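You operate a simulated robot arm through the tools that you are given. There is no shell and no other tool. Be economical: measure what you need, move in short steps, check, and stop when the job is done.

The job below is to be done with a simulated two-armed robot. You get a single attempt, and the scene is never put back.

JOB
Take the blue towel from the island top on the sink side and hang it over the handle of the dishwasher door.

It is judged by the outcome, as a careful person would: the job done as asked, and still so three seconds after it is handed in. It fails if anything else is knocked over, pushed out of place, dropped, spilled or broken. Flat cloth is picked up by pressing the open fingertips on it (5 to 10 N) and closing them slowly along it; thin cloth reads only 2 to 8 mm in the jaws.

ROBOT AND FRAMES
Two 7-joint arms with two-finger parallel grippers on one trunk, on a base that drives. Base frame: it is fixed to the floor where the robot stands at the start and does not move with it; the origin is under the middle of the robot, x ahead of it, y to its left, z up. Lengths are in cm, angles in rad, forces in N, time in s.
The left shoulder is at the start at [7, 13.4, 117.6], the right one opposite. Payload 1.57 kg a hand.
The TCP of each hand is the grasp point between the finger pads, 3 cm short of the fingertips. In the tool frame z runs along the fingers and y along their closing line. The gripper opens to 8 cm. The fingers are 1.7 cm wide and 1.2 cm thick; the gripper's body (4 by 8.2 cm) begins 8 cm behind the TCP.
Orientation is told as [roll, pitch, yaw] about the base's x, y, z axes, in that order, counted from this pose: with the fingers straight down and closing along the base's y, the tool's x points along the base's -x, its y along +y and its z along -z.

CONTROLS
- The arms move only by the tool step_arm. It takes "left_deltas", "right_deltas" or both (then of equal length, played together; a hand with none holds still); each is a list that holds one entry, the list of rows, each a list of 7 numbers: the opening, from 0 (shut) to 1 (fully open), then the shift along the base's x, y, z in cm, then the turn, a rotation vector about the base's x, y, z in rad. In form: [[[jaw, tx, ty, tz, wx, wy, wz], ...]]. A call has 1 to 10 rows; each row shifts and turns the commanded pose from where the row before left it. Each row takes 0.2 s and may step no farther than 5 cm and 0.15 rad from the row before; otherwise, or with a gripper value out of range, the whole call is refused. Where a pose cannot be reached the arm comes as near as it can. A force on the tool above 40 N (or 10 N above the force at the start of the call, whichever is more), or a blocked arm, ends the call early, and 0.2 s more pass. The fingers move at their own pace (about 15.3 cm/s each) and stop on an object; they squeeze with about 30 N. The grip force told is the motor's: it shows also when the fingers shut on nothing. Time passes only in rows, and 0.2 s behind the last, so rows that do not move let the fingers close. The reply holds the time, the measured pose of the TCP, the force on the tool along the base axes, the opening and the grip force, in the units named above and with some noise.
- Cameras (640 x 400 px; columns grow to the right, rows downward): "scene" is now at [12.94, -0.14, 138.81]; the picture's right is [-0.01, -1.00, 0.00], its down [-0.72, 0.00, -0.70] and it looks along [0.70, -0.00, -0.72] (base axes); focal length 295 px, centre (320, 200). "left" rides on the left gripper at [7.2, 0.7, -12.2] in its tool frame; the picture's right is [-0.09, 1.00, 0.00], its down [-0.84, -0.08, -0.54] and it looks along [-0.54, -0.05, 0.84] (tool axes); focal length 238 px, centre (320, 200). "right" rides on the right gripper at [7.2, -0.7, -12.2] in its tool frame; the picture's right is [0.09, 1.00, 0.00], its down [-0.84, 0.08, -0.54] and it looks along [-0.54, 0.05, 0.84] (tool axes); focal length 238 px, centre (320, 200). There is no depth. A picture from a camera that has moved, and an enlarged one, comes with that camera's place and axes in the base frame and with its lens.
- camera(camera): a new picture of that camera. The clock stands still meanwhile.
- move_column(by): slides the trunk up (or, below 0, down) by that many cm; the arms and the scene camera ride with it, the base frame stays. It gives what a move gives, with no picture.
- drive_base(legs): drives the robot by 1 to 6 legs, each [ahead, left, turn to the left] in cm, cm and rad, along the robot's own axes; the way and the turn of a leg run together, so that a leg with both is an arc; at most 150 cm and 3.142 rad a leg. The arms and the cameras ride along, it lands a little off, and it stops where it bumps. It gives what a move gives.
- pan_tilt(pan, tilt): turns the head with the scene camera to pan (to the left, within 1.501 rad either way) and tilt (down, from -0.506 to 1.204), counted from straight ahead of the robot. It gives what a move gives.
- zoom(camera, box): a new picture of the part [left, top, right, bottom] of that camera's present view, enlarged. The clock stands still meanwhile.
- hand_in(): hands the job in; it is judged then, once.

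Go step by step. Nothing tells you exact positions but the pictures and the camera data: compare them with the known pose of the tool, close in by small moves and look again before you grip or let go. The budget is 120 turns and 92 pictures, counting those below and the enlarged ones. Unless the task says otherwise, let go and move clear before handing in, and close with one line.

The tools are called after ">>>" by a JSON object that holds its "op" and its "data". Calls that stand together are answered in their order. step_arm: Moves the arms, as the interface text tells. Its arguments: {"type":"object","properties":{"left_deltas":{"type":"array"},"right_deltas":{"type":"array"}},"required":[]} The other tools are called the same way: move_column (by) slides the trunk up or down; drive_base (legs) drives the base; pan_tilt (pan, tilt) turns the head that bears the scene camera; camera (camera) takes a picture; zoom (camera, box) takes an enlarged picture of a part of a camera's view; hand_in () hands the job in.

At the start:

```text
clock: 0.0
left_ee_pos: [47.75, 23.52, 112.56]
left_ee_rot: [-0.001, -0.001, 0.001]
left_force: [-0.3, 0.2, -0.7]
left_grip_width: 8.01
left_grip_force: 0.0
right_ee_pos: [45.31, -16.4, 110.61]
right_ee_rot: [0.0, 0.0, 0.001]
right_force: [0.0, -1.5, 0.3]
right_grip_width: 8.0
right_grip_force: 0.0
trunk travel left (down, up): [-75.0, 19.0]
robot x, y, heading: [-0.14, 0.18, 0.001]
head pan, tilt: [-0.005, 0.798]
```

scene: 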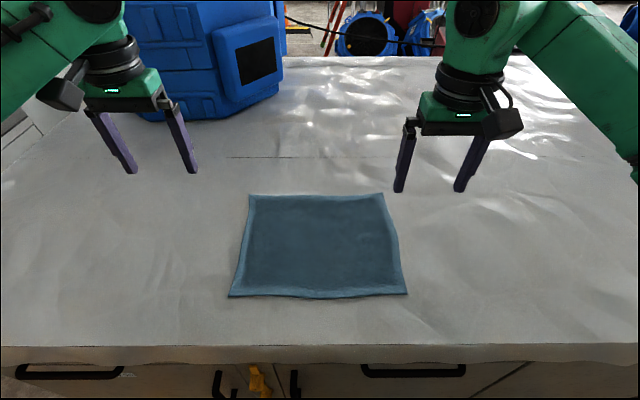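
right: 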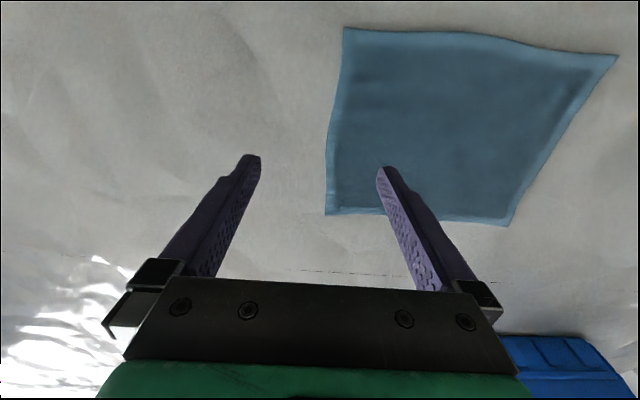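
left: 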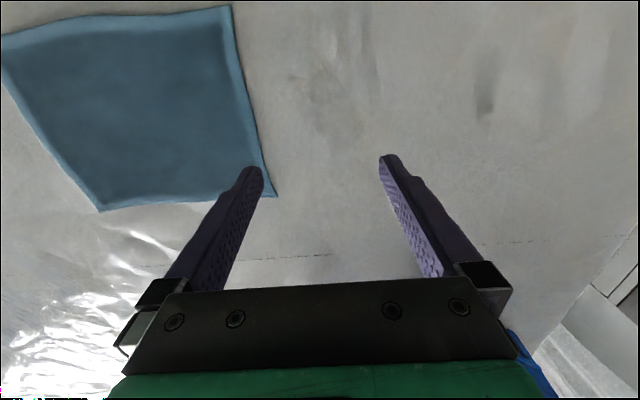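

The blue towel lies flat ahead of me, at about x 38–65 and y −16 to 17. I don't know where the dishwasher is yet, so I'll look around.

>>> {"op": "pan_tilt", "data": {"pan": 1.45, "tilt": 0.5}}

>>> {"op": "camera", "data": {"camera": "scene"}}

>>> {"op": "pan_tilt", "data": {"pan": -1.45, "tilt": 0.5}}

>>> {"op": "camera", "data": {"camera": "scene"}}

>>> {"op": "pan_tilt", "data": {"pan": 0, "tilt": 1.2}}

>>> {"op": "camera", "data": {"camera": "scene"}}

>>> {"op": "pan_tilt", "data": {"pan": 0, "tilt": 0.2}}

>>> {"op": "camera", "data": {"camera": "scene"}}

```text
clock: 1.6
left_ee_pos: [47.86, 23.74, 112.39]
left_ee_rot: [0.002, 0.0, 0.003]
left_force: [0.3, -0.3, 1.1]
left_grip_width: 8.0
left_grip_force: 0.1
right_ee_pos: [45.37, -16.53, 110.67]
right_ee_rot: [0.0, 0.0, 0.0]
right_force: [0.2, -0.1, -1.2]
right_grip_width: 8.02
right_grip_force: 0.1
trunk travel left (down, up): [-75.0, 19.0]
robot x, y, heading: [0.23, -0.31, -0.001]
head pan, tilt: [1.45, 0.499]
```

```text
88 pictures are left
camera scene: at [5.97, 8.93, 141.4], right [0.99, -0.12, 0.0], down [-0.06, -0.48, -0.88], along [0.11, 0.87, -0.48], focal length 295 px, centre (320, 200)
```

scene: 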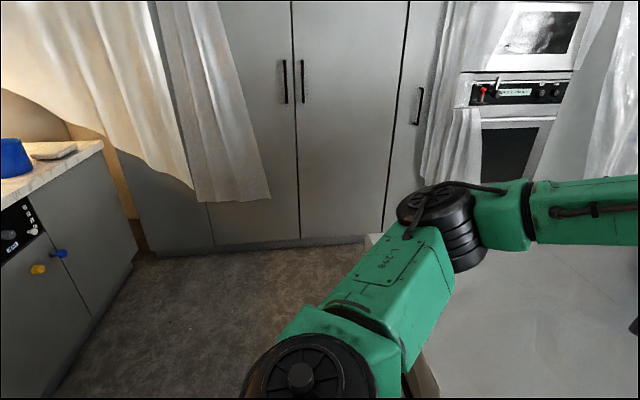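

```text
clock: 4.1
left_ee_pos: [47.75, 23.57, 112.52]
left_ee_rot: [0.0, 0.002, 0.001]
left_force: [-0.3, 0.1, 0.0]
left_grip_width: 8.0
left_grip_force: 0.1
right_ee_pos: [45.47, -16.6, 110.53]
right_ee_rot: [0.0, 0.0, 0.0]
right_force: [-0.7, 0.2, -0.1]
right_grip_width: 7.99
right_grip_force: 0.1
trunk travel left (down, up): [-75.0, 19.0]
robot x, y, heading: [0.44, 0.22, 0.0]
head pan, tilt: [-1.45, 0.499]
```

```text
87 pictures are left
camera scene: at [5.96, -9.13, 141.4], right [-0.99, -0.12, 0.0], down [-0.06, 0.48, -0.88], along [0.11, -0.87, -0.48], focal length 295 px, centre (320, 200)
```

scene: 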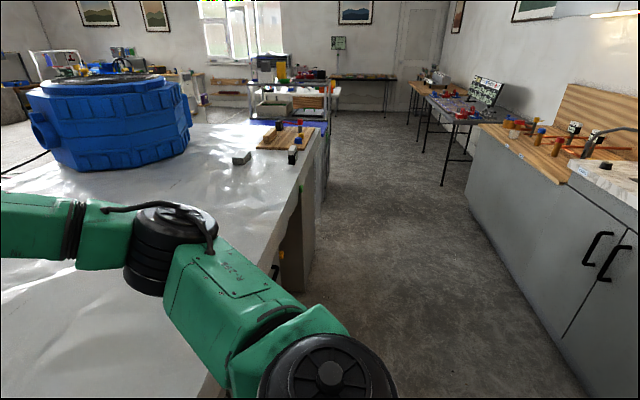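

```text
clock: 5.7
left_ee_pos: [47.8, 23.63, 112.55]
left_ee_rot: [0.0, 0.002, 0.0]
left_force: [1.2, 0.4, 0.4]
left_grip_width: 7.98
left_grip_force: 0.1
right_ee_pos: [45.49, -16.64, 110.65]
right_ee_rot: [0.0, 0.0, -0.002]
right_force: [0.1, -0.2, -0.3]
right_grip_width: 7.99
right_grip_force: 0.1
trunk travel left (down, up): [-75.0, 19.0]
robot x, y, heading: [-0.14, 0.05, -0.003]
head pan, tilt: [0.0, 1.201]
```

```text
86 pictures are left
camera scene: at [10.46, -0.1, 136.03], right [0.0, -1.0, 0.0], down [-0.93, 0.0, -0.36], along [0.36, 0.0, -0.93], focal length 295 px, centre (320, 200)
```

scene: 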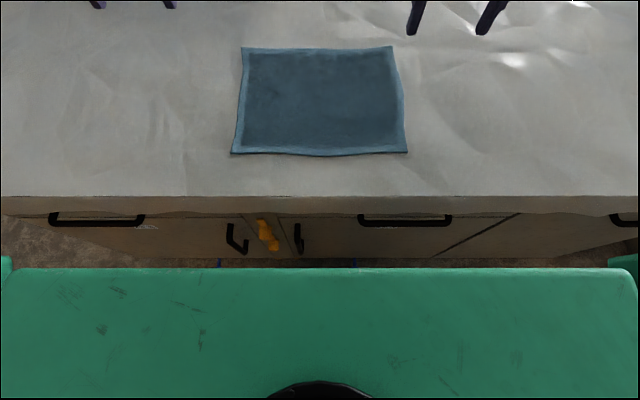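

```text
clock: 6.9
left_ee_pos: [47.87, 23.69, 112.67]
left_ee_rot: [0.0, 0.001, 0.002]
left_force: [0.7, 0.2, 0.0]
left_grip_width: 7.99
left_grip_force: 0.1
right_ee_pos: [45.38, -16.57, 110.71]
right_ee_rot: [0.001, -0.002, 0.0]
right_force: [0.3, 0.2, -0.6]
right_grip_width: 8.02
right_grip_force: 0.2
trunk travel left (down, up): [-75.0, 19.0]
robot x, y, heading: [0.35, 0.18, 0.001]
head pan, tilt: [0.0, 0.201]
```

```text
85 pictures are left
camera scene: at [14.19, -0.1, 144.16], right [0.0, -1.0, 0.0], down [-0.2, 0.0, -0.98], along [0.98, 0.0, -0.2], focal length 295 px, centre (320, 200)
```

scene: 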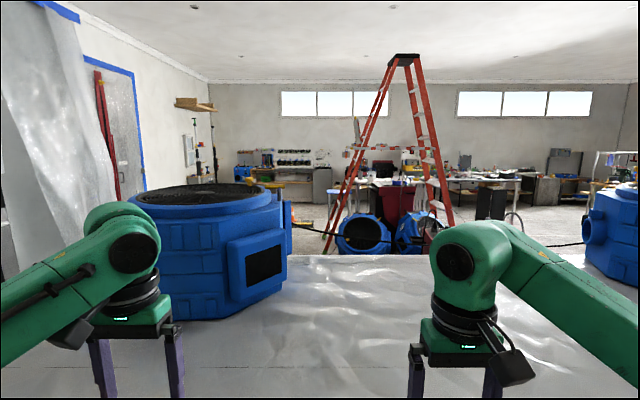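

Behind me there seems to be a counter with a sink, its front at about x −100, so the dishwasher may be there. I'll back away from the island a little and turn around to look.

>>> {"op": "drive_base", "data": {"legs": [[-25, 0, 0], [0, 0, 3.1]]}}

>>> {"op": "pan_tilt", "data": {"pan": 0, "tilt": 0.6}}

>>> {"op": "camera", "data": {"camera": "scene"}}

>>> {"op": "pan_tilt", "data": {"pan": -0.9, "tilt": 0.6}}

>>> {"op": "camera", "data": {"camera": "scene"}}

>>> {"op": "pan_tilt", "data": {"pan": 0.9, "tilt": 0.6}}

>>> {"op": "camera", "data": {"camera": "scene"}}

```text
clock: 16.0
left_ee_pos: [-73.37, -21.49, 112.49]
left_ee_rot: [0.001, 0.0, 3.101]
left_force: [0.6, -0.1, -0.1]
left_grip_width: 7.98
left_grip_force: 0.0
right_ee_pos: [-69.41, 18.48, 110.73]
right_ee_rot: [0.002, -0.001, 3.098]
right_force: [-0.8, 0.1, 0.2]
right_grip_width: 8.01
right_grip_force: 0.0
trunk travel left (down, up): [-75.0, 19.0]
robot x, y, heading: [-24.66, 0.26, 3.1]
head pan, tilt: [0.0, 0.201]
```

```text
clock: 16.9
left_ee_pos: [-73.43, -21.56, 112.62]
left_ee_rot: [0.001, 0.0, 3.101]
left_force: [-0.4, 0.2, -0.1]
left_grip_width: 7.99
left_grip_force: 0.1
right_ee_pos: [-69.34, 18.58, 110.73]
right_ee_rot: [-0.001, 0.0, 3.097]
right_force: [-0.4, 0.1, 0.2]
right_grip_width: 8.0
right_grip_force: 0.1
trunk travel left (down, up): [-75.0, 19.0]
robot x, y, heading: [-25.0, -0.02, 3.098]
head pan, tilt: [0.0, 0.6]
```

```text
84 pictures are left
camera scene: at [-38.67, 0.54, 140.5], right [0.04, 1.0, 0.0], down [0.56, -0.02, -0.83], along [-0.82, 0.04, -0.56], focal length 295 px, centre (320, 200)
```

scene: 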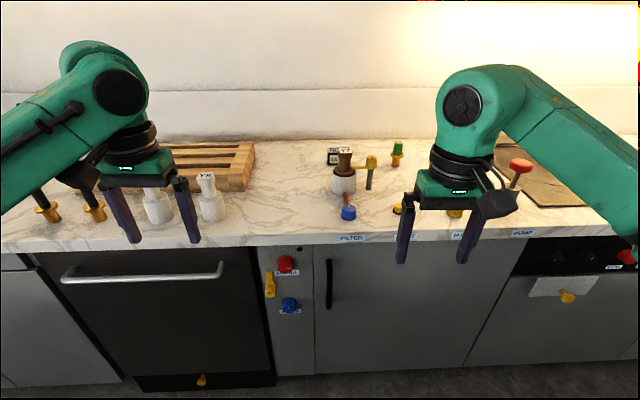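

```text
clock: 18.1
left_ee_pos: [-73.5, -21.49, 112.57]
left_ee_rot: [0.001, 0.0, 3.1]
left_force: [0.1, 0.6, 0.2]
left_grip_width: 7.99
left_grip_force: 0.1
right_ee_pos: [-69.29, 18.66, 110.62]
right_ee_rot: [0.001, 0.001, 3.097]
right_force: [0.0, -1.0, 0.2]
right_grip_width: 7.99
right_grip_force: 0.1
trunk travel left (down, up): [-75.0, 19.0]
robot x, y, heading: [-24.82, 0.17, 3.097]
head pan, tilt: [-0.901, 0.6]
```

```text
83 pictures are left
camera scene: at [-35.04, 7.31, 140.49], right [0.81, 0.59, 0.0], down [0.33, -0.46, -0.82], along [-0.48, 0.67, -0.57], focal length 295 px, centre (320, 200)
```

scene: 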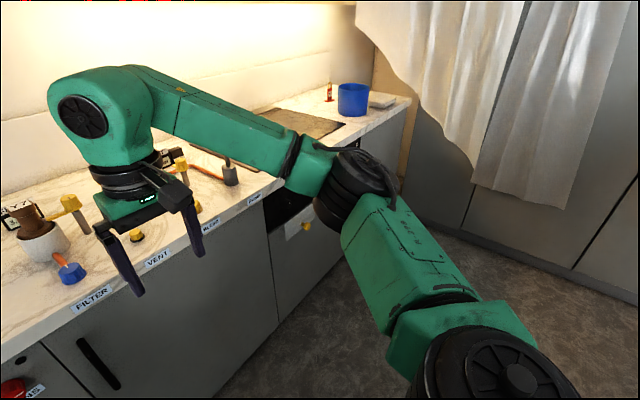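

```text
clock: 19.9
left_ee_pos: [-73.36, -21.64, 112.49]
left_ee_rot: [-0.001, 0.0, 3.1]
left_force: [-0.5, 0.2, -0.5]
left_grip_width: 8.02
left_grip_force: 0.0
right_ee_pos: [-69.28, 18.59, 110.66]
right_ee_rot: [-0.001, -0.002, 3.098]
right_force: [-0.3, -0.4, 0.0]
right_grip_width: 7.97
right_grip_force: 0.0
trunk travel left (down, up): [-75.0, 19.0]
robot x, y, heading: [-24.89, 0.27, 3.098]
head pan, tilt: [0.901, 0.6]
```

```text
82 pictures are left
camera scene: at [-35.63, -6.52, 140.49], right [-0.76, 0.66, 0.0], down [0.37, 0.43, -0.82], along [-0.54, -0.62, -0.57], focal length 295 px, centre (320, 200)
```

scene: 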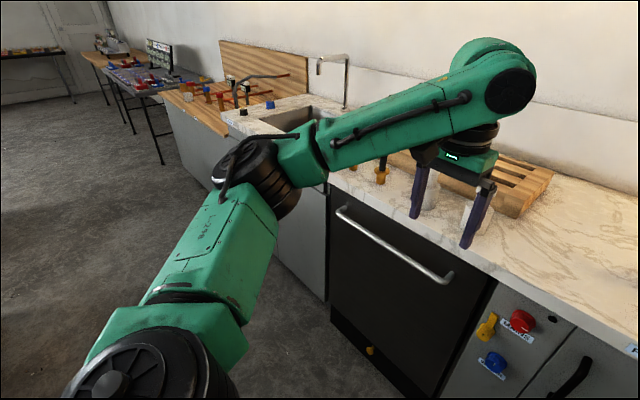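

The dishwasher is the dark door with the silver bar handle, at about y −66 to −23, z 79 and x −95. I'll zoom in on the bar to judge its stand-off from the door.

>>> {"op": "zoom", "data": {"camera": "scene", "box": [310, 170, 500, 300]}}

>>> {"op": "pan_tilt", "data": {"pan": 0.5, "tilt": 0.8}}

>>> {"op": "zoom", "data": {"camera": "scene", "box": [150, 100, 490, 320]}}

```text
3.08 times, centred on (405, 235) of scene
camera zoom: at [-35.63, -6.52, 140.49], right [-0.76, 0.66, 0.0], down [0.37, 0.43, -0.82], along [-0.54, -0.62, -0.57], focal length 908 px, centre (58, 92)
```

zoom: 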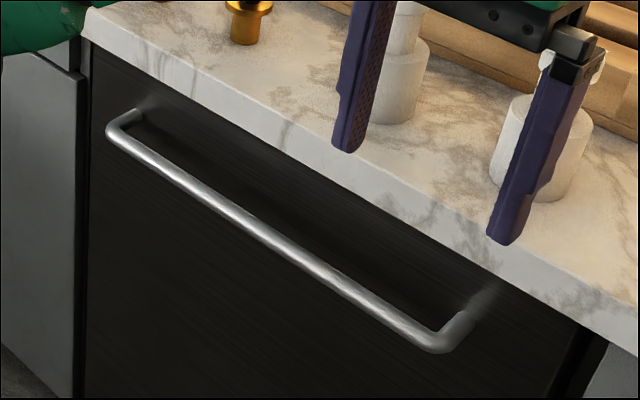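

```text
clock: 20.8
left_ee_pos: [-73.46, -21.41, 112.64]
left_ee_rot: [0.0, -0.001, 3.1]
left_force: [0.1, -0.4, -0.5]
left_grip_width: 8.03
left_grip_force: 0.1
right_ee_pos: [-69.35, 18.63, 110.6]
right_ee_rot: [-0.001, 0.0, 3.098]
right_force: [0.0, 0.3, -0.4]
right_grip_width: 7.97
right_grip_force: 0.0
trunk travel left (down, up): [-75.0, 19.0]
robot x, y, heading: [-24.8, 0.18, 3.096]
head pan, tilt: [0.499, 0.799]
```

```text
1.82 times, centred on (320, 210) of scene
camera zoom: at [-37.08, -3.4, 138.81], right [-0.44, 0.9, 0.0], down [0.64, 0.32, -0.7], along [-0.63, -0.31, -0.72], focal length 536 px, centre (320, 182)
```

zoom: 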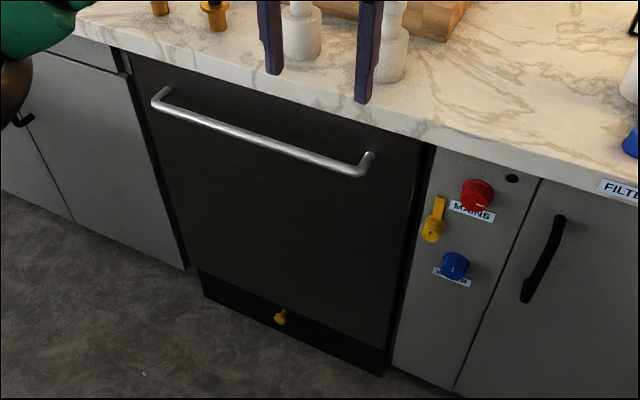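

The bar stands roughly 4 cm off the door, which leaves room for the fingers. I'll go back to the island for the towel.

>>> {"op": "drive_base", "data": {"legs": [[0, 0, -3.097], [24, 0, 0]]}}

>>> {"op": "pan_tilt", "data": {"pan": 0, "tilt": 0.95}}

>>> {"op": "step_arm", "data": {"left_deltas": [[[1, -3, -3, -2, 0, 0, 0], [1, -3, -3, -2, 0, 0, 0], [1, -2, -3, -2, 0, 0, 0]]], "right_deltas": [[[1, -2, 1, -2, 0, 0, 0], [1, -2, 1, -2, 0, 0, 0], [1, -2, 1, -2, 0, 0, 0]]]}}

>>> {"op": "camera", "data": {"camera": "scene"}}

>>> {"op": "camera", "data": {"camera": "left"}}

>>> {"op": "camera", "data": {"camera": "right"}}

```text
clock: 29.8
left_ee_pos: [46.71, 24.78, 112.59]
left_ee_rot: [0.0, -0.002, 0.016]
left_force: [0.5, -0.5, 0.3]
left_grip_width: 8.01
left_grip_force: 0.1
right_ee_pos: [44.9, -15.56, 110.77]
right_ee_rot: [0.001, -0.001, 0.014]
right_force: [-0.7, 0.4, 0.0]
right_grip_width: 8.02
right_grip_force: 0.0
trunk travel left (down, up): [-75.0, 19.0]
robot x, y, heading: [-0.73, 0.46, 0.012]
head pan, tilt: [0.499, 0.799]
```

```text
clock: 30.7
left_ee_pos: [46.81, 24.68, 112.64]
left_ee_rot: [0.002, 0.002, 0.015]
left_force: [0.0, 0.3, -0.6]
left_grip_width: 7.97
left_grip_force: 0.0
right_ee_pos: [45.02, -15.48, 110.77]
right_ee_rot: [0.0, 0.0, 0.014]
right_force: [-0.8, -0.4, -0.7]
right_grip_width: 7.99
right_grip_force: 0.0
trunk travel left (down, up): [-75.0, 19.0]
robot x, y, heading: [-0.9, 0.52, 0.014]
head pan, tilt: [0.0, 0.949]
```

```text
clock: 31.5
left_ee_pos: [38.72, 15.81, 106.49]
left_ee_rot: [0.0, -0.001, 0.015]
left_force: [-0.2, -0.2, -0.2]
left_grip_width: 7.99
left_grip_force: 0.1
right_ee_pos: [38.87, -12.66, 104.59]
right_ee_rot: [0.001, -0.002, 0.014]
right_force: [0.2, -1.1, 0.4]
right_grip_width: 8.01
right_grip_force: 0.0
trunk travel left (down, up): [-75.0, 19.0]
robot x, y, heading: [-0.58, 0.21, 0.013]
head pan, tilt: [0.0, 0.949]
```

```text
79 pictures are left
camera scene: at [11.5, 0.39, 137.66], right [0.01, -1.0, 0.0], down [-0.81, -0.01, -0.58], along [0.58, 0.01, -0.81], focal length 295 px, centre (320, 200)
```

scene: 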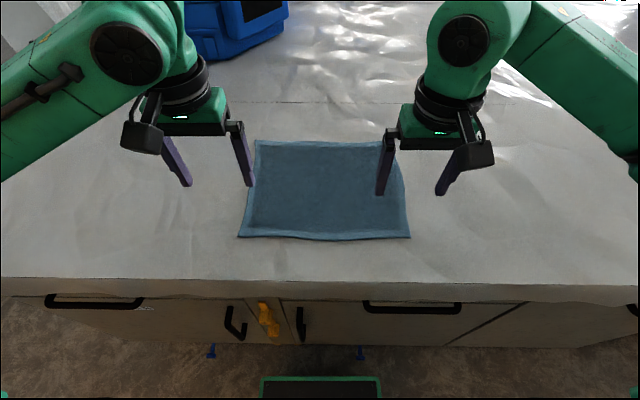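

```text
78 pictures are left
camera left: at [31.55, 16.29, 118.77], right [0.08, 1.0, 0.0], down [0.84, -0.06, 0.54], along [0.54, -0.04, -0.84], focal length 238 px, centre (320, 200)
```

left: 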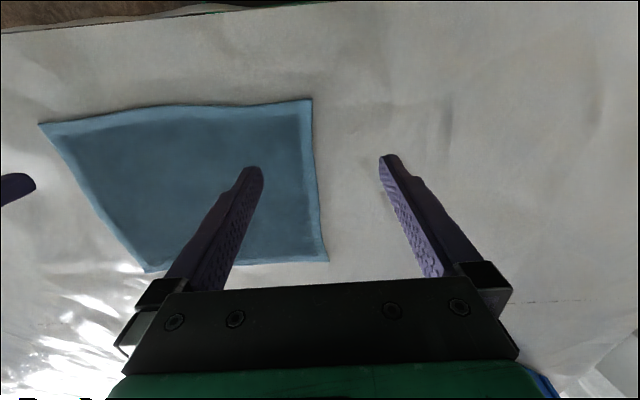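

```text
77 pictures are left
camera right: at [31.86, -13.47, 116.68], right [-0.11, 0.99, 0.0], down [0.84, 0.09, 0.54], along [0.54, 0.06, -0.84], focal length 238 px, centre (320, 200)
```

right: 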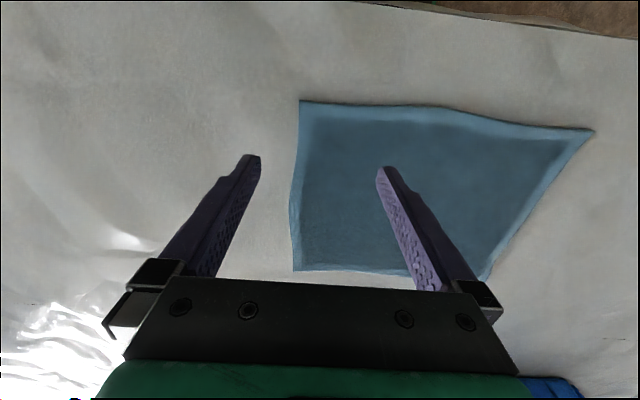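

Its near corners are at about (39, 17) and (39, −16.5). I'll bring both hands to just above the near edge, at y 12.5 and −12, with the jaws part open.

>>> {"op": "step_arm", "data": {"left_deltas": [[[0.55, 0.5, -1.1, -4, 0, 0, 0], [0.55, 0.5, -1.1, -4, 0, 0, 0], [0.55, 0.4, -1.1, -4, 0, 0, -0.015], [0.55, 0, 0, -2.5, 0, 0, 0], [0.55, 0, 0, 0, 0, 0, 0]]], "right_deltas": [[[0.55, 0.4, 0.2, -4, 0, 0, 0], [0.55, 0.4, 0.2, -4, 0, 0, 0], [0.55, 0.4, 0.2, -4, 0, 0, -0.015], [0.55, 0, 0, -0.6, 0, 0, 0], [0.55, 0, 0, 0, 0, 0, 0]]]}}

>>> {"op": "camera", "data": {"camera": "left"}}

>>> {"op": "camera", "data": {"camera": "right"}}

```text
clock: 32.2
left_ee_pos: [39.87, 13.0, 96.74]
left_ee_rot: [-0.002, -0.002, 0.009]
left_force: [0.5, 0.8, 0.1]
left_grip_width: 4.39
left_grip_force: 0.0
right_ee_pos: [39.94, -11.86, 95.32]
right_ee_rot: [0.007, -0.009, 0.007]
right_force: [-1.8, -1.7, 9.2]
right_grip_width: 4.38
right_grip_force: 0.1
trunk travel left (down, up): [-75.0, 19.0]
robot x, y, heading: [-0.86, 0.3, 0.014]
head pan, tilt: [0.0, 0.949]
stopped in row 3 (right hand): the force on the tool passed its limit (the readings are from after the stop); the commanded pose is now the measured one
```

```text
76 pictures are left
camera left: at [32.58, 13.65, 108.93], right [0.08, 1.0, 0.0], down [0.84, -0.07, 0.54], along [0.54, -0.05, -0.84], focal length 238 px, centre (320, 200)
```

left: 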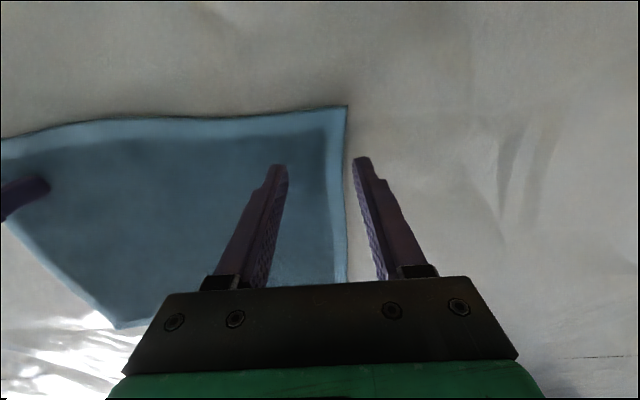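

```text
75 pictures are left
camera right: at [32.71, -12.78, 107.31], right [-0.1, 1.0, 0.01], down [0.83, 0.08, 0.55], along [0.55, 0.06, -0.84], focal length 238 px, centre (320, 200)
```

right: 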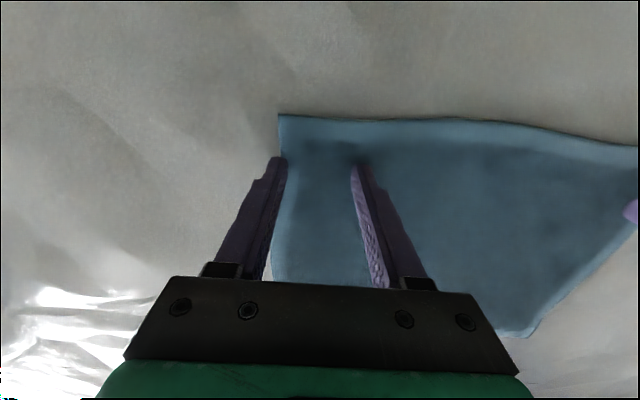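

The right fingertips touched the cloth at TCP z 95.3, so the surface is really at about 92. Triangulated again, the near corners are at about (36.1, 15.2) and (36.2, −14.7). I'll lift the right hand, shift both to x 37.3 and approach again.

>>> {"op": "step_arm", "data": {"left_deltas": [[[0.55, -1.3, -0.9, 0, 0, 0, 0], [0.55, -1.3, -0.8, 0, 0, 0, 0], [0.55, 0, 0, 0, 0, 0, 0]]], "right_deltas": [[[0.55, 0, 0, 1.4, 0, 0.009, -0.007], [0.55, -1.3, 0.5, 0, 0, 0, 0], [0.55, -1.3, 0.5, 0, 0, 0, 0]]]}}

>>> {"op": "camera", "data": {"camera": "left"}}

>>> {"op": "camera", "data": {"camera": "right"}}

```text
clock: 33.0
left_ee_pos: [37.45, 11.43, 96.57]
left_ee_rot: [-0.001, -0.001, 0.009]
left_force: [0.8, 0.5, 0.7]
left_grip_width: 4.39
left_grip_force: 0.1
right_ee_pos: [37.37, -10.83, 96.51]
right_ee_rot: [0.006, 0.004, 0.001]
right_force: [0.3, 0.2, 0.8]
right_grip_width: 4.4
right_grip_force: 0.1
trunk travel left (down, up): [-75.0, 19.0]
robot x, y, heading: [-0.75, 0.46, 0.015]
head pan, tilt: [0.0, 0.949]
```

```text
74 pictures are left
camera left: at [30.26, 12.04, 108.82], right [0.08, 1.0, 0.0], down [0.84, -0.07, 0.54], along [0.54, -0.05, -0.84], focal length 238 px, centre (320, 200)
```

left: 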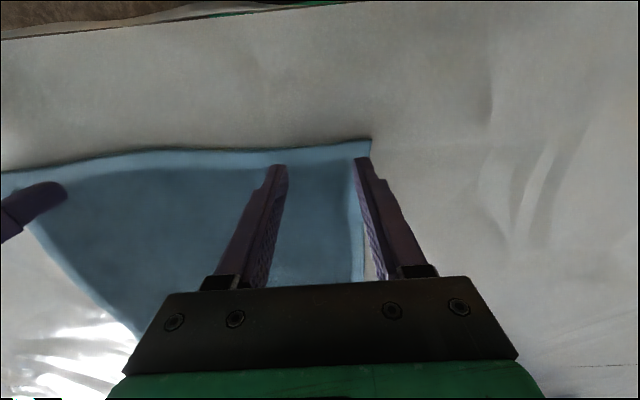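

```text
73 pictures are left
camera right: at [30.49, -11.66, 108.58], right [-0.09, 1.0, 0.01], down [0.84, 0.07, 0.54], along [0.54, 0.06, -0.84], focal length 238 px, centre (320, 200)
```

right: 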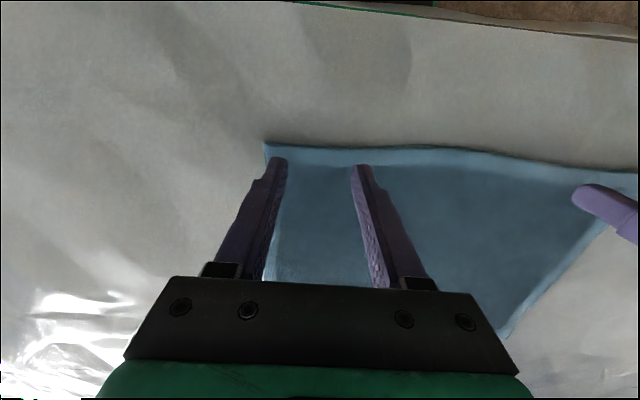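

Both jaws straddle cloth at the corners. I'll shift each inward by 0.6 cm and lower gently until they press.

>>> {"op": "step_arm", "data": {"left_deltas": [[[0.55, 0, -0.6, -0.4, 0, 0, 0], [0.55, 0, 0, -0.4, 0, 0, 0], [0.55, 0, 0, -0.3, 0, 0, 0], [0.55, 0, 0, 0, 0, 0, 0]]], "right_deltas": [[[0.55, 0, 0.5, -0.4, 0, 0, 0], [0.55, 0, 0, -0.4, 0, 0, 0], [0.55, 0, 0, -0.3, 0, 0, 0], [0.55, 0, 0, 0, 0, 0, 0]]]}}

```text
clock: 34.0
left_ee_pos: [37.43, 10.62, 95.52]
left_ee_rot: [0.0, 0.001, 0.009]
left_force: [0.3, 0.0, 0.9]
left_grip_width: 4.42
left_grip_force: 0.0
right_ee_pos: [37.34, -10.37, 95.35]
right_ee_rot: [0.007, 0.005, 0.0]
right_force: [0.5, 1.1, 2.0]
right_grip_width: 4.4
right_grip_force: 0.1
trunk travel left (down, up): [-75.0, 19.0]
robot x, y, heading: [-0.52, 0.28, 0.012]
head pan, tilt: [0.0, 0.949]
```

>>> {"op": "step_arm", "data": {"left_deltas": [[[0.55, 0, 0, -0.15, 0, 0, 0], [0.55, 0, 0, -0.1, 0, 0, 0], [0.55, 0, 0, 0, 0, 0, 0]]], "right_deltas": [[[0.55, 0, 0, -0.1, 0, 0, 0], [0.55, 0, 0, -0.05, 0, 0, 0], [0.55, 0, 0, 0, 0, 0, 0]]]}}

```text
clock: 34.8
left_ee_pos: [37.32, 10.84, 95.3]
left_ee_rot: [-0.003, -0.001, 0.01]
left_force: [0.9, -0.4, 7.1]
left_grip_width: 4.41
left_grip_force: 0.1
right_ee_pos: [37.46, -10.46, 95.4]
right_ee_rot: [0.006, 0.002, 0.0]
right_force: [1.4, 1.0, 5.0]
right_grip_width: 4.41
right_grip_force: 0.0
trunk travel left (down, up): [-75.0, 19.0]
robot x, y, heading: [-0.57, 0.33, 0.016]
head pan, tilt: [0.0, 0.949]
```

Both hands press with 5–7 N. I'll close the fingers slowly along the cloth.

>>> {"op": "step_arm", "data": {"left_deltas": [[[0.48, 0, 0, 0, 0, 0, 0], [0.41, 0, 0, 0, 0, 0, 0], [0.34, 0, 0, 0, 0, 0, 0], [0.27, 0, 0, 0, 0, 0, 0], [0.2, 0, 0, 0, 0, 0, 0], [0.13, 0, 0, 0, 0, 0, 0], [0.07, 0, 0, 0, 0, 0, 0], [0.0, 0, 0, 0, 0, 0, 0], [0, 0, 0, 0, 0, 0, 0]]], "right_deltas": [[[0.48, 0, 0, -0.05, 0, 0, 0], [0.41, 0, 0, 0, 0, 0, 0], [0.34, 0, 0, 0, 0, 0, 0], [0.27, 0, 0, 0, 0, 0, 0], [0.2, 0, 0, 0, 0, 0, 0], [0.13, 0, 0, 0, 0, 0, 0], [0.07, 0, 0, 0, 0, 0, 0], [0.0, 0, 0, 0, 0, 0, 0], [0, 0, 0, 0, 0, 0, 0]]]}}

>>> {"op": "camera", "data": {"camera": "left"}}

>>> {"op": "camera", "data": {"camera": "right"}}

```text
clock: 36.8
left_ee_pos: [37.38, 10.76, 95.28]
left_ee_rot: [-0.003, -0.002, 0.008]
left_force: [0.6, -10.2, 7.2]
left_grip_width: 0.69
left_grip_force: 26.4
right_ee_pos: [37.36, -10.25, 95.38]
right_ee_rot: [0.009, 0.002, 0.002]
right_force: [0.2, 10.2, 3.7]
right_grip_width: 0.41
right_grip_force: 24.3
trunk travel left (down, up): [-75.0, 19.0]
robot x, y, heading: [-0.61, 0.29, 0.012]
head pan, tilt: [0.0, 0.949]
```

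```text
72 pictures are left
camera left: at [30.07, 11.37, 107.56], right [0.08, 1.0, 0.0], down [0.84, -0.07, 0.54], along [0.54, -0.05, -0.84], focal length 238 px, centre (320, 200)
```

left: 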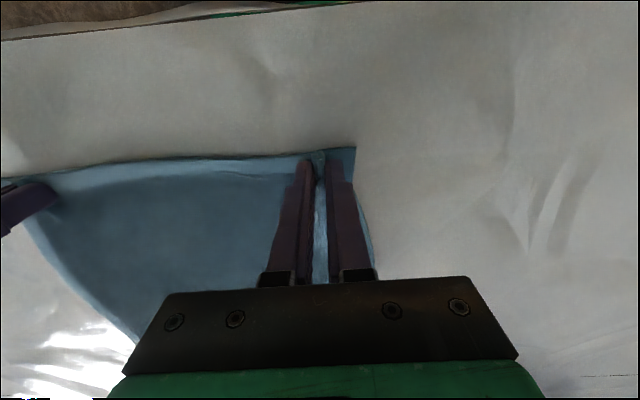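

```text
71 pictures are left
camera right: at [30.3, -11.15, 107.45], right [-0.09, 1.0, 0.01], down [0.84, 0.07, 0.54], along [0.54, 0.06, -0.84], focal length 238 px, centre (320, 200)
```

right: 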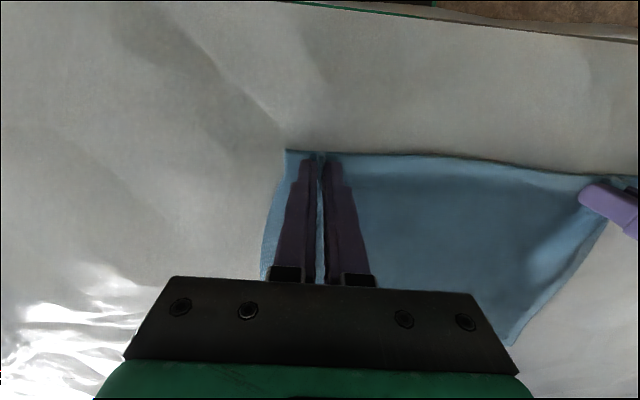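

Both hands hold cloth, at 0.7 and 0.4 cm. I'll lift slowly and bring the hands slightly together to take off the tension.

>>> {"op": "step_arm", "data": {"left_deltas": [[[0, 0, -0.3, 1, 0, 0, 0], [0, 0, -0.2, 2, 0, 0, 0], [0, 0, 0, 2, 0, 0, 0], [0, 0, 0, 3, 0, 0, 0], [0, 0, 0, 3, 0, 0, 0]]], "right_deltas": [[[0, 0, 0.3, 1, 0, 0, 0], [0, 0, 0.2, 2, 0, 0, 0], [0, 0, 0, 2, 0, 0, 0], [0, 0, 0, 3, 0, 0, 0], [0, 0, 0, 3, 0, 0, 0]]]}}

>>> {"op": "camera", "data": {"camera": "scene"}}

```text
clock: 38.0
left_ee_pos: [37.29, 10.26, 106.35]
left_ee_rot: [-0.002, 0.001, 0.01]
left_force: [-0.8, -2.7, 0.7]
left_grip_width: 0.6
left_grip_force: 25.6
right_ee_pos: [37.55, -10.12, 106.35]
right_ee_rot: [0.006, 0.003, 0.001]
right_force: [-0.1, 2.7, 0.6]
right_grip_width: 0.37
right_grip_force: 24.7
trunk travel left (down, up): [-75.0, 19.0]
robot x, y, heading: [-0.65, 0.09, 0.017]
head pan, tilt: [0.0, 0.949]
```

```text
70 pictures are left
camera scene: at [11.43, 0.46, 137.65], right [0.01, -1.0, 0.0], down [-0.81, -0.01, -0.58], along [0.58, 0.01, -0.81], focal length 295 px, centre (320, 200)
```

scene: 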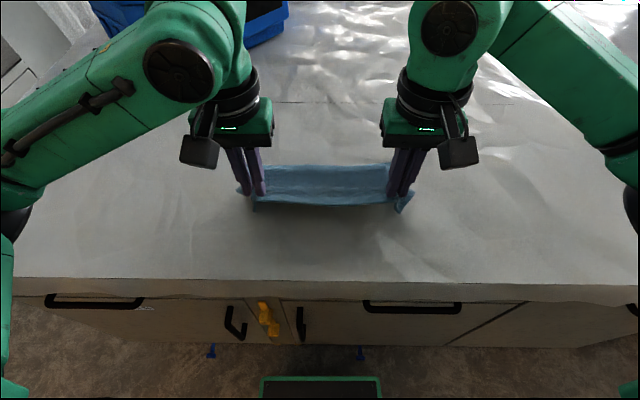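

The towel is lifting well. I'll raise it clear of the top with the arms and trunk, then back off and turn toward the dishwasher.

>>> {"op": "step_arm", "data": {"left_deltas": [[[0, 0, 0, 3, 0, 0, 0], [0, 0, 0, 3, 0, 0, 0], [0, 0, 0, 3, 0, 0, 0], [0, 0, 0, 3, 0, 0, 0]]], "right_deltas": [[[0, 0, 0, 3, 0, 0, 0], [0, 0, 0, 3, 0, 0, 0], [0, 0, 0, 3, 0, 0, 0], [0, 0, 0, 3, 0, 0, 0]]]}}

>>> {"op": "move_column", "data": {"by": 10}}

>>> {"op": "camera", "data": {"camera": "scene"}}

```text
clock: 39.0
left_ee_pos: [37.11, 10.28, 118.37]
left_ee_rot: [-0.001, -0.001, 0.008]
left_force: [0.2, -2.0, 0.4]
left_grip_width: 0.57
left_grip_force: 25.8
right_ee_pos: [37.27, -9.98, 118.43]
right_ee_rot: [0.007, 0.002, -0.001]
right_force: [-0.1, 0.9, -1.1]
right_grip_width: 0.4
right_grip_force: 24.9
trunk travel left (down, up): [-75.0, 19.0]
robot x, y, heading: [-0.8, 0.4, 0.016]
head pan, tilt: [0.0, 0.949]
```

```text
clock: 40.4
left_ee_pos: [37.35, 10.22, 128.37]
left_ee_rot: [-0.002, 0.0, 0.009]
left_force: [0.1, -1.5, 0.3]
left_grip_width: 0.6
left_grip_force: 25.9
right_ee_pos: [37.57, -9.98, 128.27]
right_ee_rot: [0.007, 0.004, -0.001]
right_force: [-1.1, 1.4, -0.1]
right_grip_width: 0.39
right_grip_force: 24.6
trunk travel left (down, up): [-85.0, 9.0]
robot x, y, heading: [-0.42, 0.67, 0.014]
head pan, tilt: [0.0, 0.949]
```

```text
69 pictures are left
camera scene: at [11.51, 0.46, 147.65], right [0.01, -1.0, 0.0], down [-0.81, -0.01, -0.58], along [0.58, 0.01, -0.81], focal length 295 px, centre (320, 200)
```

scene: 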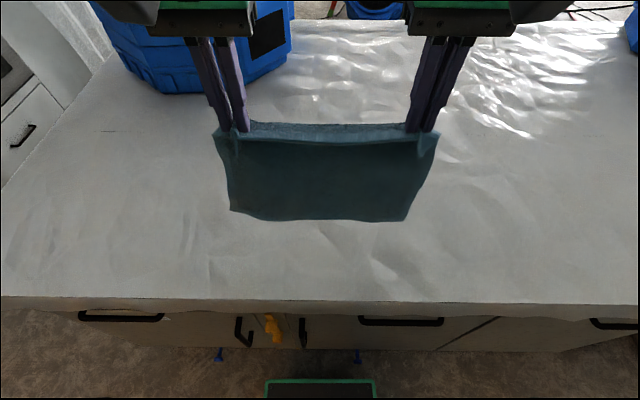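

The towel hangs freely from both hands. I'll back off, turn around and slide to stand in front of the dishwasher.

>>> {"op": "drive_base", "data": {"legs": [[-30, 0, 0], [0, 0, 3.127], [0, 45, 0]]}}

>>> {"op": "pan_tilt", "data": {"pan": 0, "tilt": 0.7}}

>>> {"op": "camera", "data": {"camera": "scene"}}

```text
clock: 52.1
left_ee_pos: [-68.11, -54.91, 128.3]
left_ee_rot: [-0.001, 0.0, -3.129]
left_force: [0.0, 3.3, -1.2]
left_grip_width: 0.42
left_grip_force: 25.3
right_ee_pos: [-68.49, -34.6, 128.36]
right_ee_rot: [0.01, 0.003, -3.14]
right_force: [0.0, -2.5, 0.1]
right_grip_width: 0.35
right_grip_force: 24.4
trunk travel left (down, up): [-85.0, 9.0]
robot x, y, heading: [-30.33, -45.06, -3.129]
head pan, tilt: [0.0, 0.949]
```

```text
clock: 52.9
left_ee_pos: [-68.07, -55.01, 128.28]
left_ee_rot: [-0.001, 0.001, -3.13]
left_force: [0.3, 1.7, 0.3]
left_grip_width: 0.42
left_grip_force: 25.5
right_ee_pos: [-68.41, -34.79, 128.37]
right_ee_rot: [0.007, 0.003, -3.141]
right_force: [-0.2, -2.3, -1.1]
right_grip_width: 0.38
right_grip_force: 24.2
trunk travel left (down, up): [-85.0, 9.0]
robot x, y, heading: [-30.31, -44.92, -3.125]
head pan, tilt: [0.0, 0.7]
```

```text
68 pictures are left
camera scene: at [-43.89, -45.4, 149.62], right [-0.02, 1.0, 0.0], down [0.64, 0.01, -0.76], along [-0.76, -0.01, -0.64], focal length 295 px, centre (320, 200)
```

scene: 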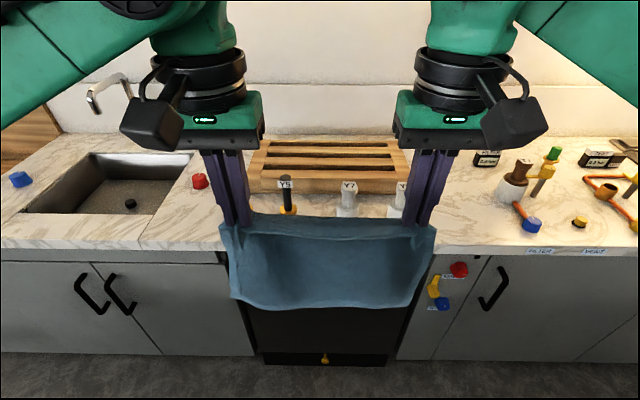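

The towel is hiding the handle. With the trunk lowered, the scene camera should see the bar over the towel's top edge, between the hands.

>>> {"op": "move_column", "data": {"by": -42}}

>>> {"op": "pan_tilt", "data": {"pan": 0, "tilt": 0.5}}

>>> {"op": "camera", "data": {"camera": "scene"}}

>>> {"op": "camera", "data": {"camera": "left"}}

```text
refused: -42 is not a number from -40 to 40
```

```text
clock: 53.6
left_ee_pos: [-68.1, -55.0, 128.25]
left_ee_rot: [-0.002, 0.0, -3.131]
left_force: [-0.5, 1.9, 0.8]
left_grip_width: 0.42
left_grip_force: 25.4
right_ee_pos: [-68.43, -34.72, 128.46]
right_ee_rot: [0.008, 0.003, -3.14]
right_force: [-0.5, -3.0, -0.3]
right_grip_width: 0.39
right_grip_force: 24.7
trunk travel left (down, up): [-85.0, 9.0]
robot x, y, heading: [-30.11, -45.02, -3.124]
head pan, tilt: [0.0, 0.499]
```

```text
67 pictures are left
camera scene: at [-44.49, -45.4, 151.39], right [-0.02, 1.0, 0.0], down [0.48, 0.01, -0.88], along [-0.88, -0.01, -0.48], focal length 295 px, centre (320, 200)
```

scene: 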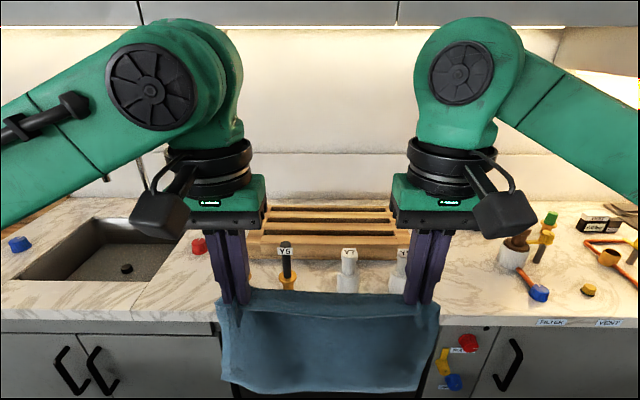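

```text
66 pictures are left
camera left: at [-61.0, -55.64, 140.52], right [-0.08, -1.0, 0.0], down [-0.84, 0.07, 0.54], along [-0.54, 0.05, -0.84], focal length 238 px, centre (320, 200)
```

left: 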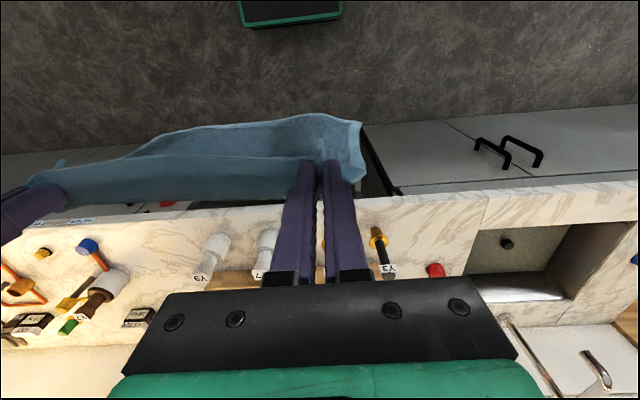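

The column call was refused because the limit is 40 cm. I'll lower by 40 and look again.

>>> {"op": "move_column", "data": {"by": -40}}

>>> {"op": "camera", "data": {"camera": "scene"}}

>>> {"op": "camera", "data": {"camera": "left"}}

```text
clock: 57.4
left_ee_pos: [-68.05, -55.08, 88.22]
left_ee_rot: [-0.002, 0.001, -3.13]
left_force: [0.4, 2.6, 0.0]
left_grip_width: 0.42
left_grip_force: 25.1
right_ee_pos: [-68.41, -34.78, 88.23]
right_ee_rot: [0.007, 0.003, -3.139]
right_force: [-0.3, -2.0, 0.0]
right_grip_width: 0.38
right_grip_force: 24.9
trunk travel left (down, up): [-45.0, 49.0]
robot x, y, heading: [-30.13, -45.1, -3.123]
head pan, tilt: [0.0, 0.499]
```

```text
65 pictures are left
camera scene: at [-44.48, -45.37, 111.4], right [-0.02, 1.0, 0.0], down [0.48, 0.01, -0.88], along [-0.88, -0.01, -0.48], focal length 295 px, centre (320, 200)
```

scene: 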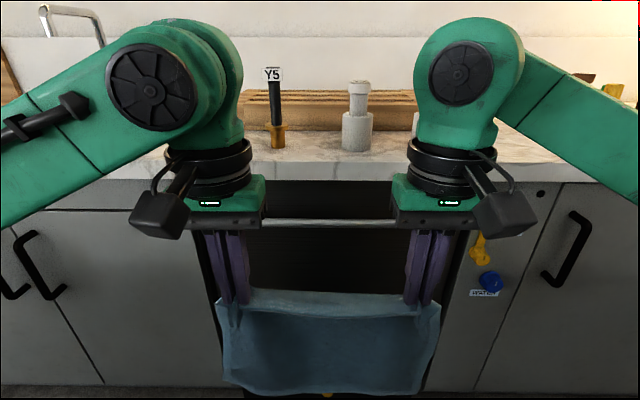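

```text
64 pictures are left
camera left: at [-60.99, -55.62, 100.53], right [-0.08, -1.0, 0.0], down [-0.84, 0.07, 0.54], along [-0.54, 0.04, -0.84], focal length 238 px, centre (320, 200)
```

left: 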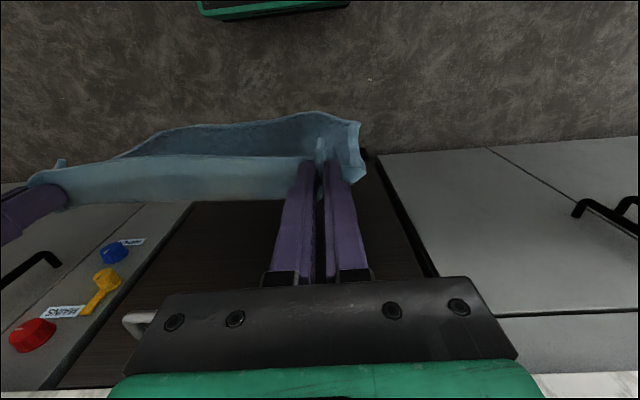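

From triangulation the bar is at about x −95, z 78.6. I'll zoom here to find the counter lip relative to the bar, then repeat after a small trunk move.

>>> {"op": "zoom", "data": {"camera": "scene", "box": [250, 130, 410, 230]}}

>>> {"op": "move_column", "data": {"by": 20}}

>>> {"op": "camera", "data": {"camera": "scene"}}

>>> {"op": "zoom", "data": {"camera": "scene", "box": [250, 200, 410, 300]}}

```text
4.00 times, centred on (330, 180) of scene
camera zoom: at [-44.48, -45.37, 111.4], right [-0.02, 1.0, 0.0], down [0.48, 0.01, -0.88], along [-0.88, -0.01, -0.48], focal length 1180 px, centre (280, 280)
```

zoom: 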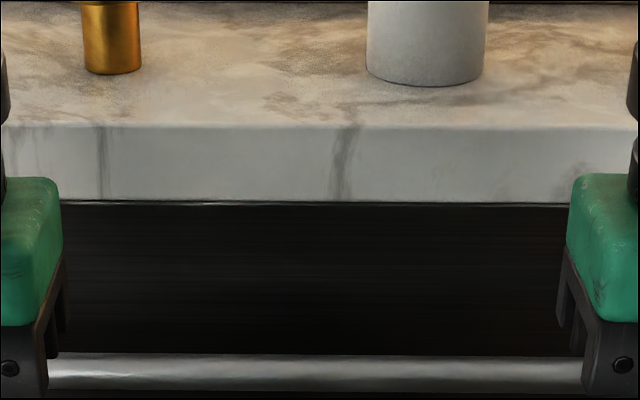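

```text
clock: 59.6
left_ee_pos: [-68.1, -55.03, 108.23]
left_ee_rot: [-0.002, 0.001, -3.132]
left_force: [0.2, 2.3, -0.5]
left_grip_width: 0.44
left_grip_force: 25.6
right_ee_pos: [-68.35, -34.79, 108.35]
right_ee_rot: [0.007, 0.004, -3.14]
right_force: [0.4, -1.1, 0.2]
right_grip_width: 0.36
right_grip_force: 24.4
trunk travel left (down, up): [-65.0, 29.0]
robot x, y, heading: [-29.76, -44.74, -3.124]
head pan, tilt: [0.0, 0.499]
```

```text
62 pictures are left
camera scene: at [-44.51, -45.37, 131.39], right [-0.02, 1.0, 0.0], down [0.48, 0.01, -0.88], along [-0.88, -0.01, -0.48], focal length 295 px, centre (320, 200)
```

scene: 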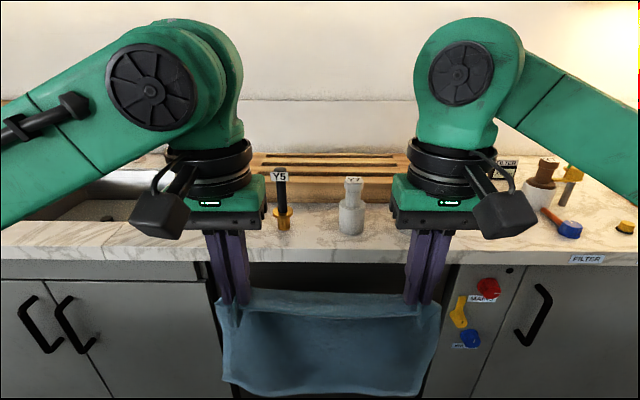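

```text
4.00 times, centred on (330, 250) of scene
camera zoom: at [-44.51, -45.37, 131.39], right [-0.02, 1.0, 0.0], down [0.48, 0.01, -0.88], along [-0.88, -0.01, -0.48], focal length 1180 px, centre (280, 0)
```

zoom: 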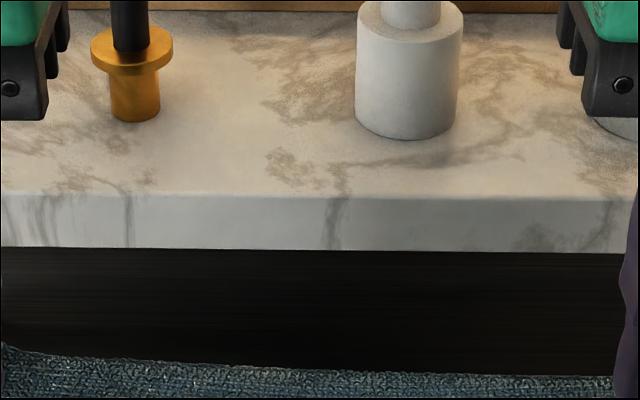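

The counter lip is at x −95.2 (z 88–92) and the bar is at x ≈ −95, z ≈ 78.6, so the fingers must go in nearly level, over the bar and under the lip. I'll test that level pose here, clear of the counter.

>>> {"op": "step_arm", "data": {"left_deltas": [[[0, -1.4, 0, 0, 0, 0.14, 0], [0, -1.4, 0, 0, 0, 0.14, 0], [0, -1.4, 0, 0, 0, 0.14, 0], [0, -1.4, 0, 0, 0, 0.14, 0], [0, -1.4, 0, 0, 0, 0.14, 0], [0, -1.4, 0, 0, 0, 0.14, 0], [0, -1.4, 0, 0, 0, 0.14, 0], [0, -1.4, 0, 0, 0, 0.14, 0], [0, -1.4, 0, 0, 0, 0.14, 0], [0, 0, 0, 0, 0, 0.14, 0]]], "right_deltas": [[[0, -1.4, 0, 0, 0, 0.14, 0], [0, -1.4, 0, 0, 0, 0.14, 0], [0, -1.4, 0, 0, 0, 0.14, 0], [0, -1.4, 0, 0, 0, 0.14, 0], [0, -1.4, 0, 0, 0, 0.14, 0], [0, -1.4, 0, 0, 0, 0.14, 0], [0, -1.4, 0, 0, 0, 0.14, 0], [0, -1.4, 0, 0, 0, 0.14, 0], [0, -1.4, 0, 0, 0, 0.14, 0], [0, 0, 0, 0, 0, 0.14, 0]]]}}

>>> {"op": "camera", "data": {"camera": "scene"}}

>>> {"op": "camera", "data": {"camera": "right"}}

```text
clock: 61.8
left_ee_pos: [-80.6, -54.99, 108.32]
left_ee_rot: [-0.06, -1.398, -3.083]
left_force: [0.3, 1.0, -0.2]
left_grip_width: 0.41
left_grip_force: 24.4
right_ee_pos: [-80.86, -34.9, 108.31]
right_ee_rot: [-0.006, -1.399, -3.131]
right_force: [0.6, -1.2, -0.6]
right_grip_width: 0.37
right_grip_force: 24.7
trunk travel left (down, up): [-65.0, 29.0]
robot x, y, heading: [-30.17, -44.79, -3.124]
head pan, tilt: [0.0, 0.499]
```

```text
60 pictures are left
camera scene: at [-44.46, -45.38, 131.41], right [-0.02, 1.0, 0.0], down [0.48, 0.01, -0.88], along [-0.88, -0.01, -0.48], focal length 295 px, centre (320, 200)
```

scene: 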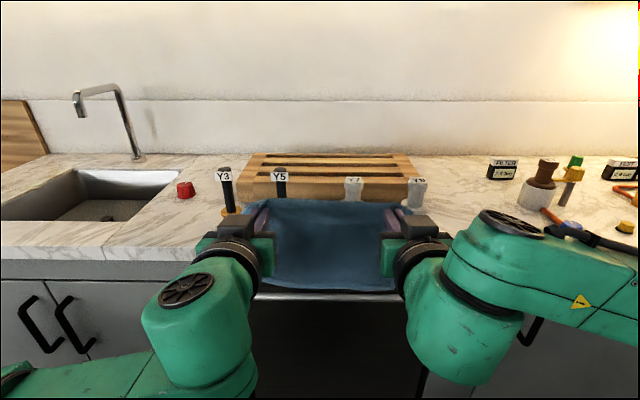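

```text
59 pictures are left
camera right: at [-67.52, -34.13, 103.18], right [0.02, -1.0, -0.09], down [0.39, -0.07, 0.92], along [-0.92, -0.06, 0.39], focal length 238 px, centre (320, 200)
```

right: 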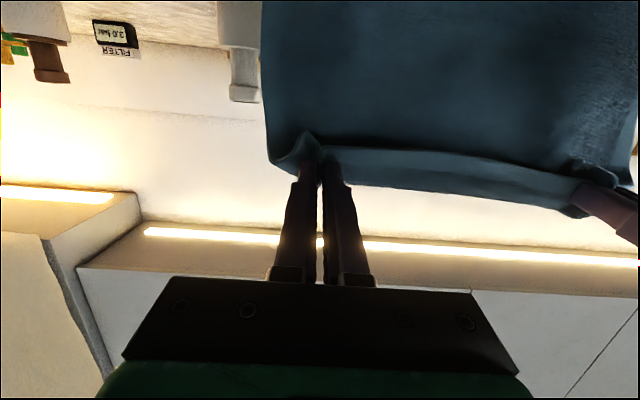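

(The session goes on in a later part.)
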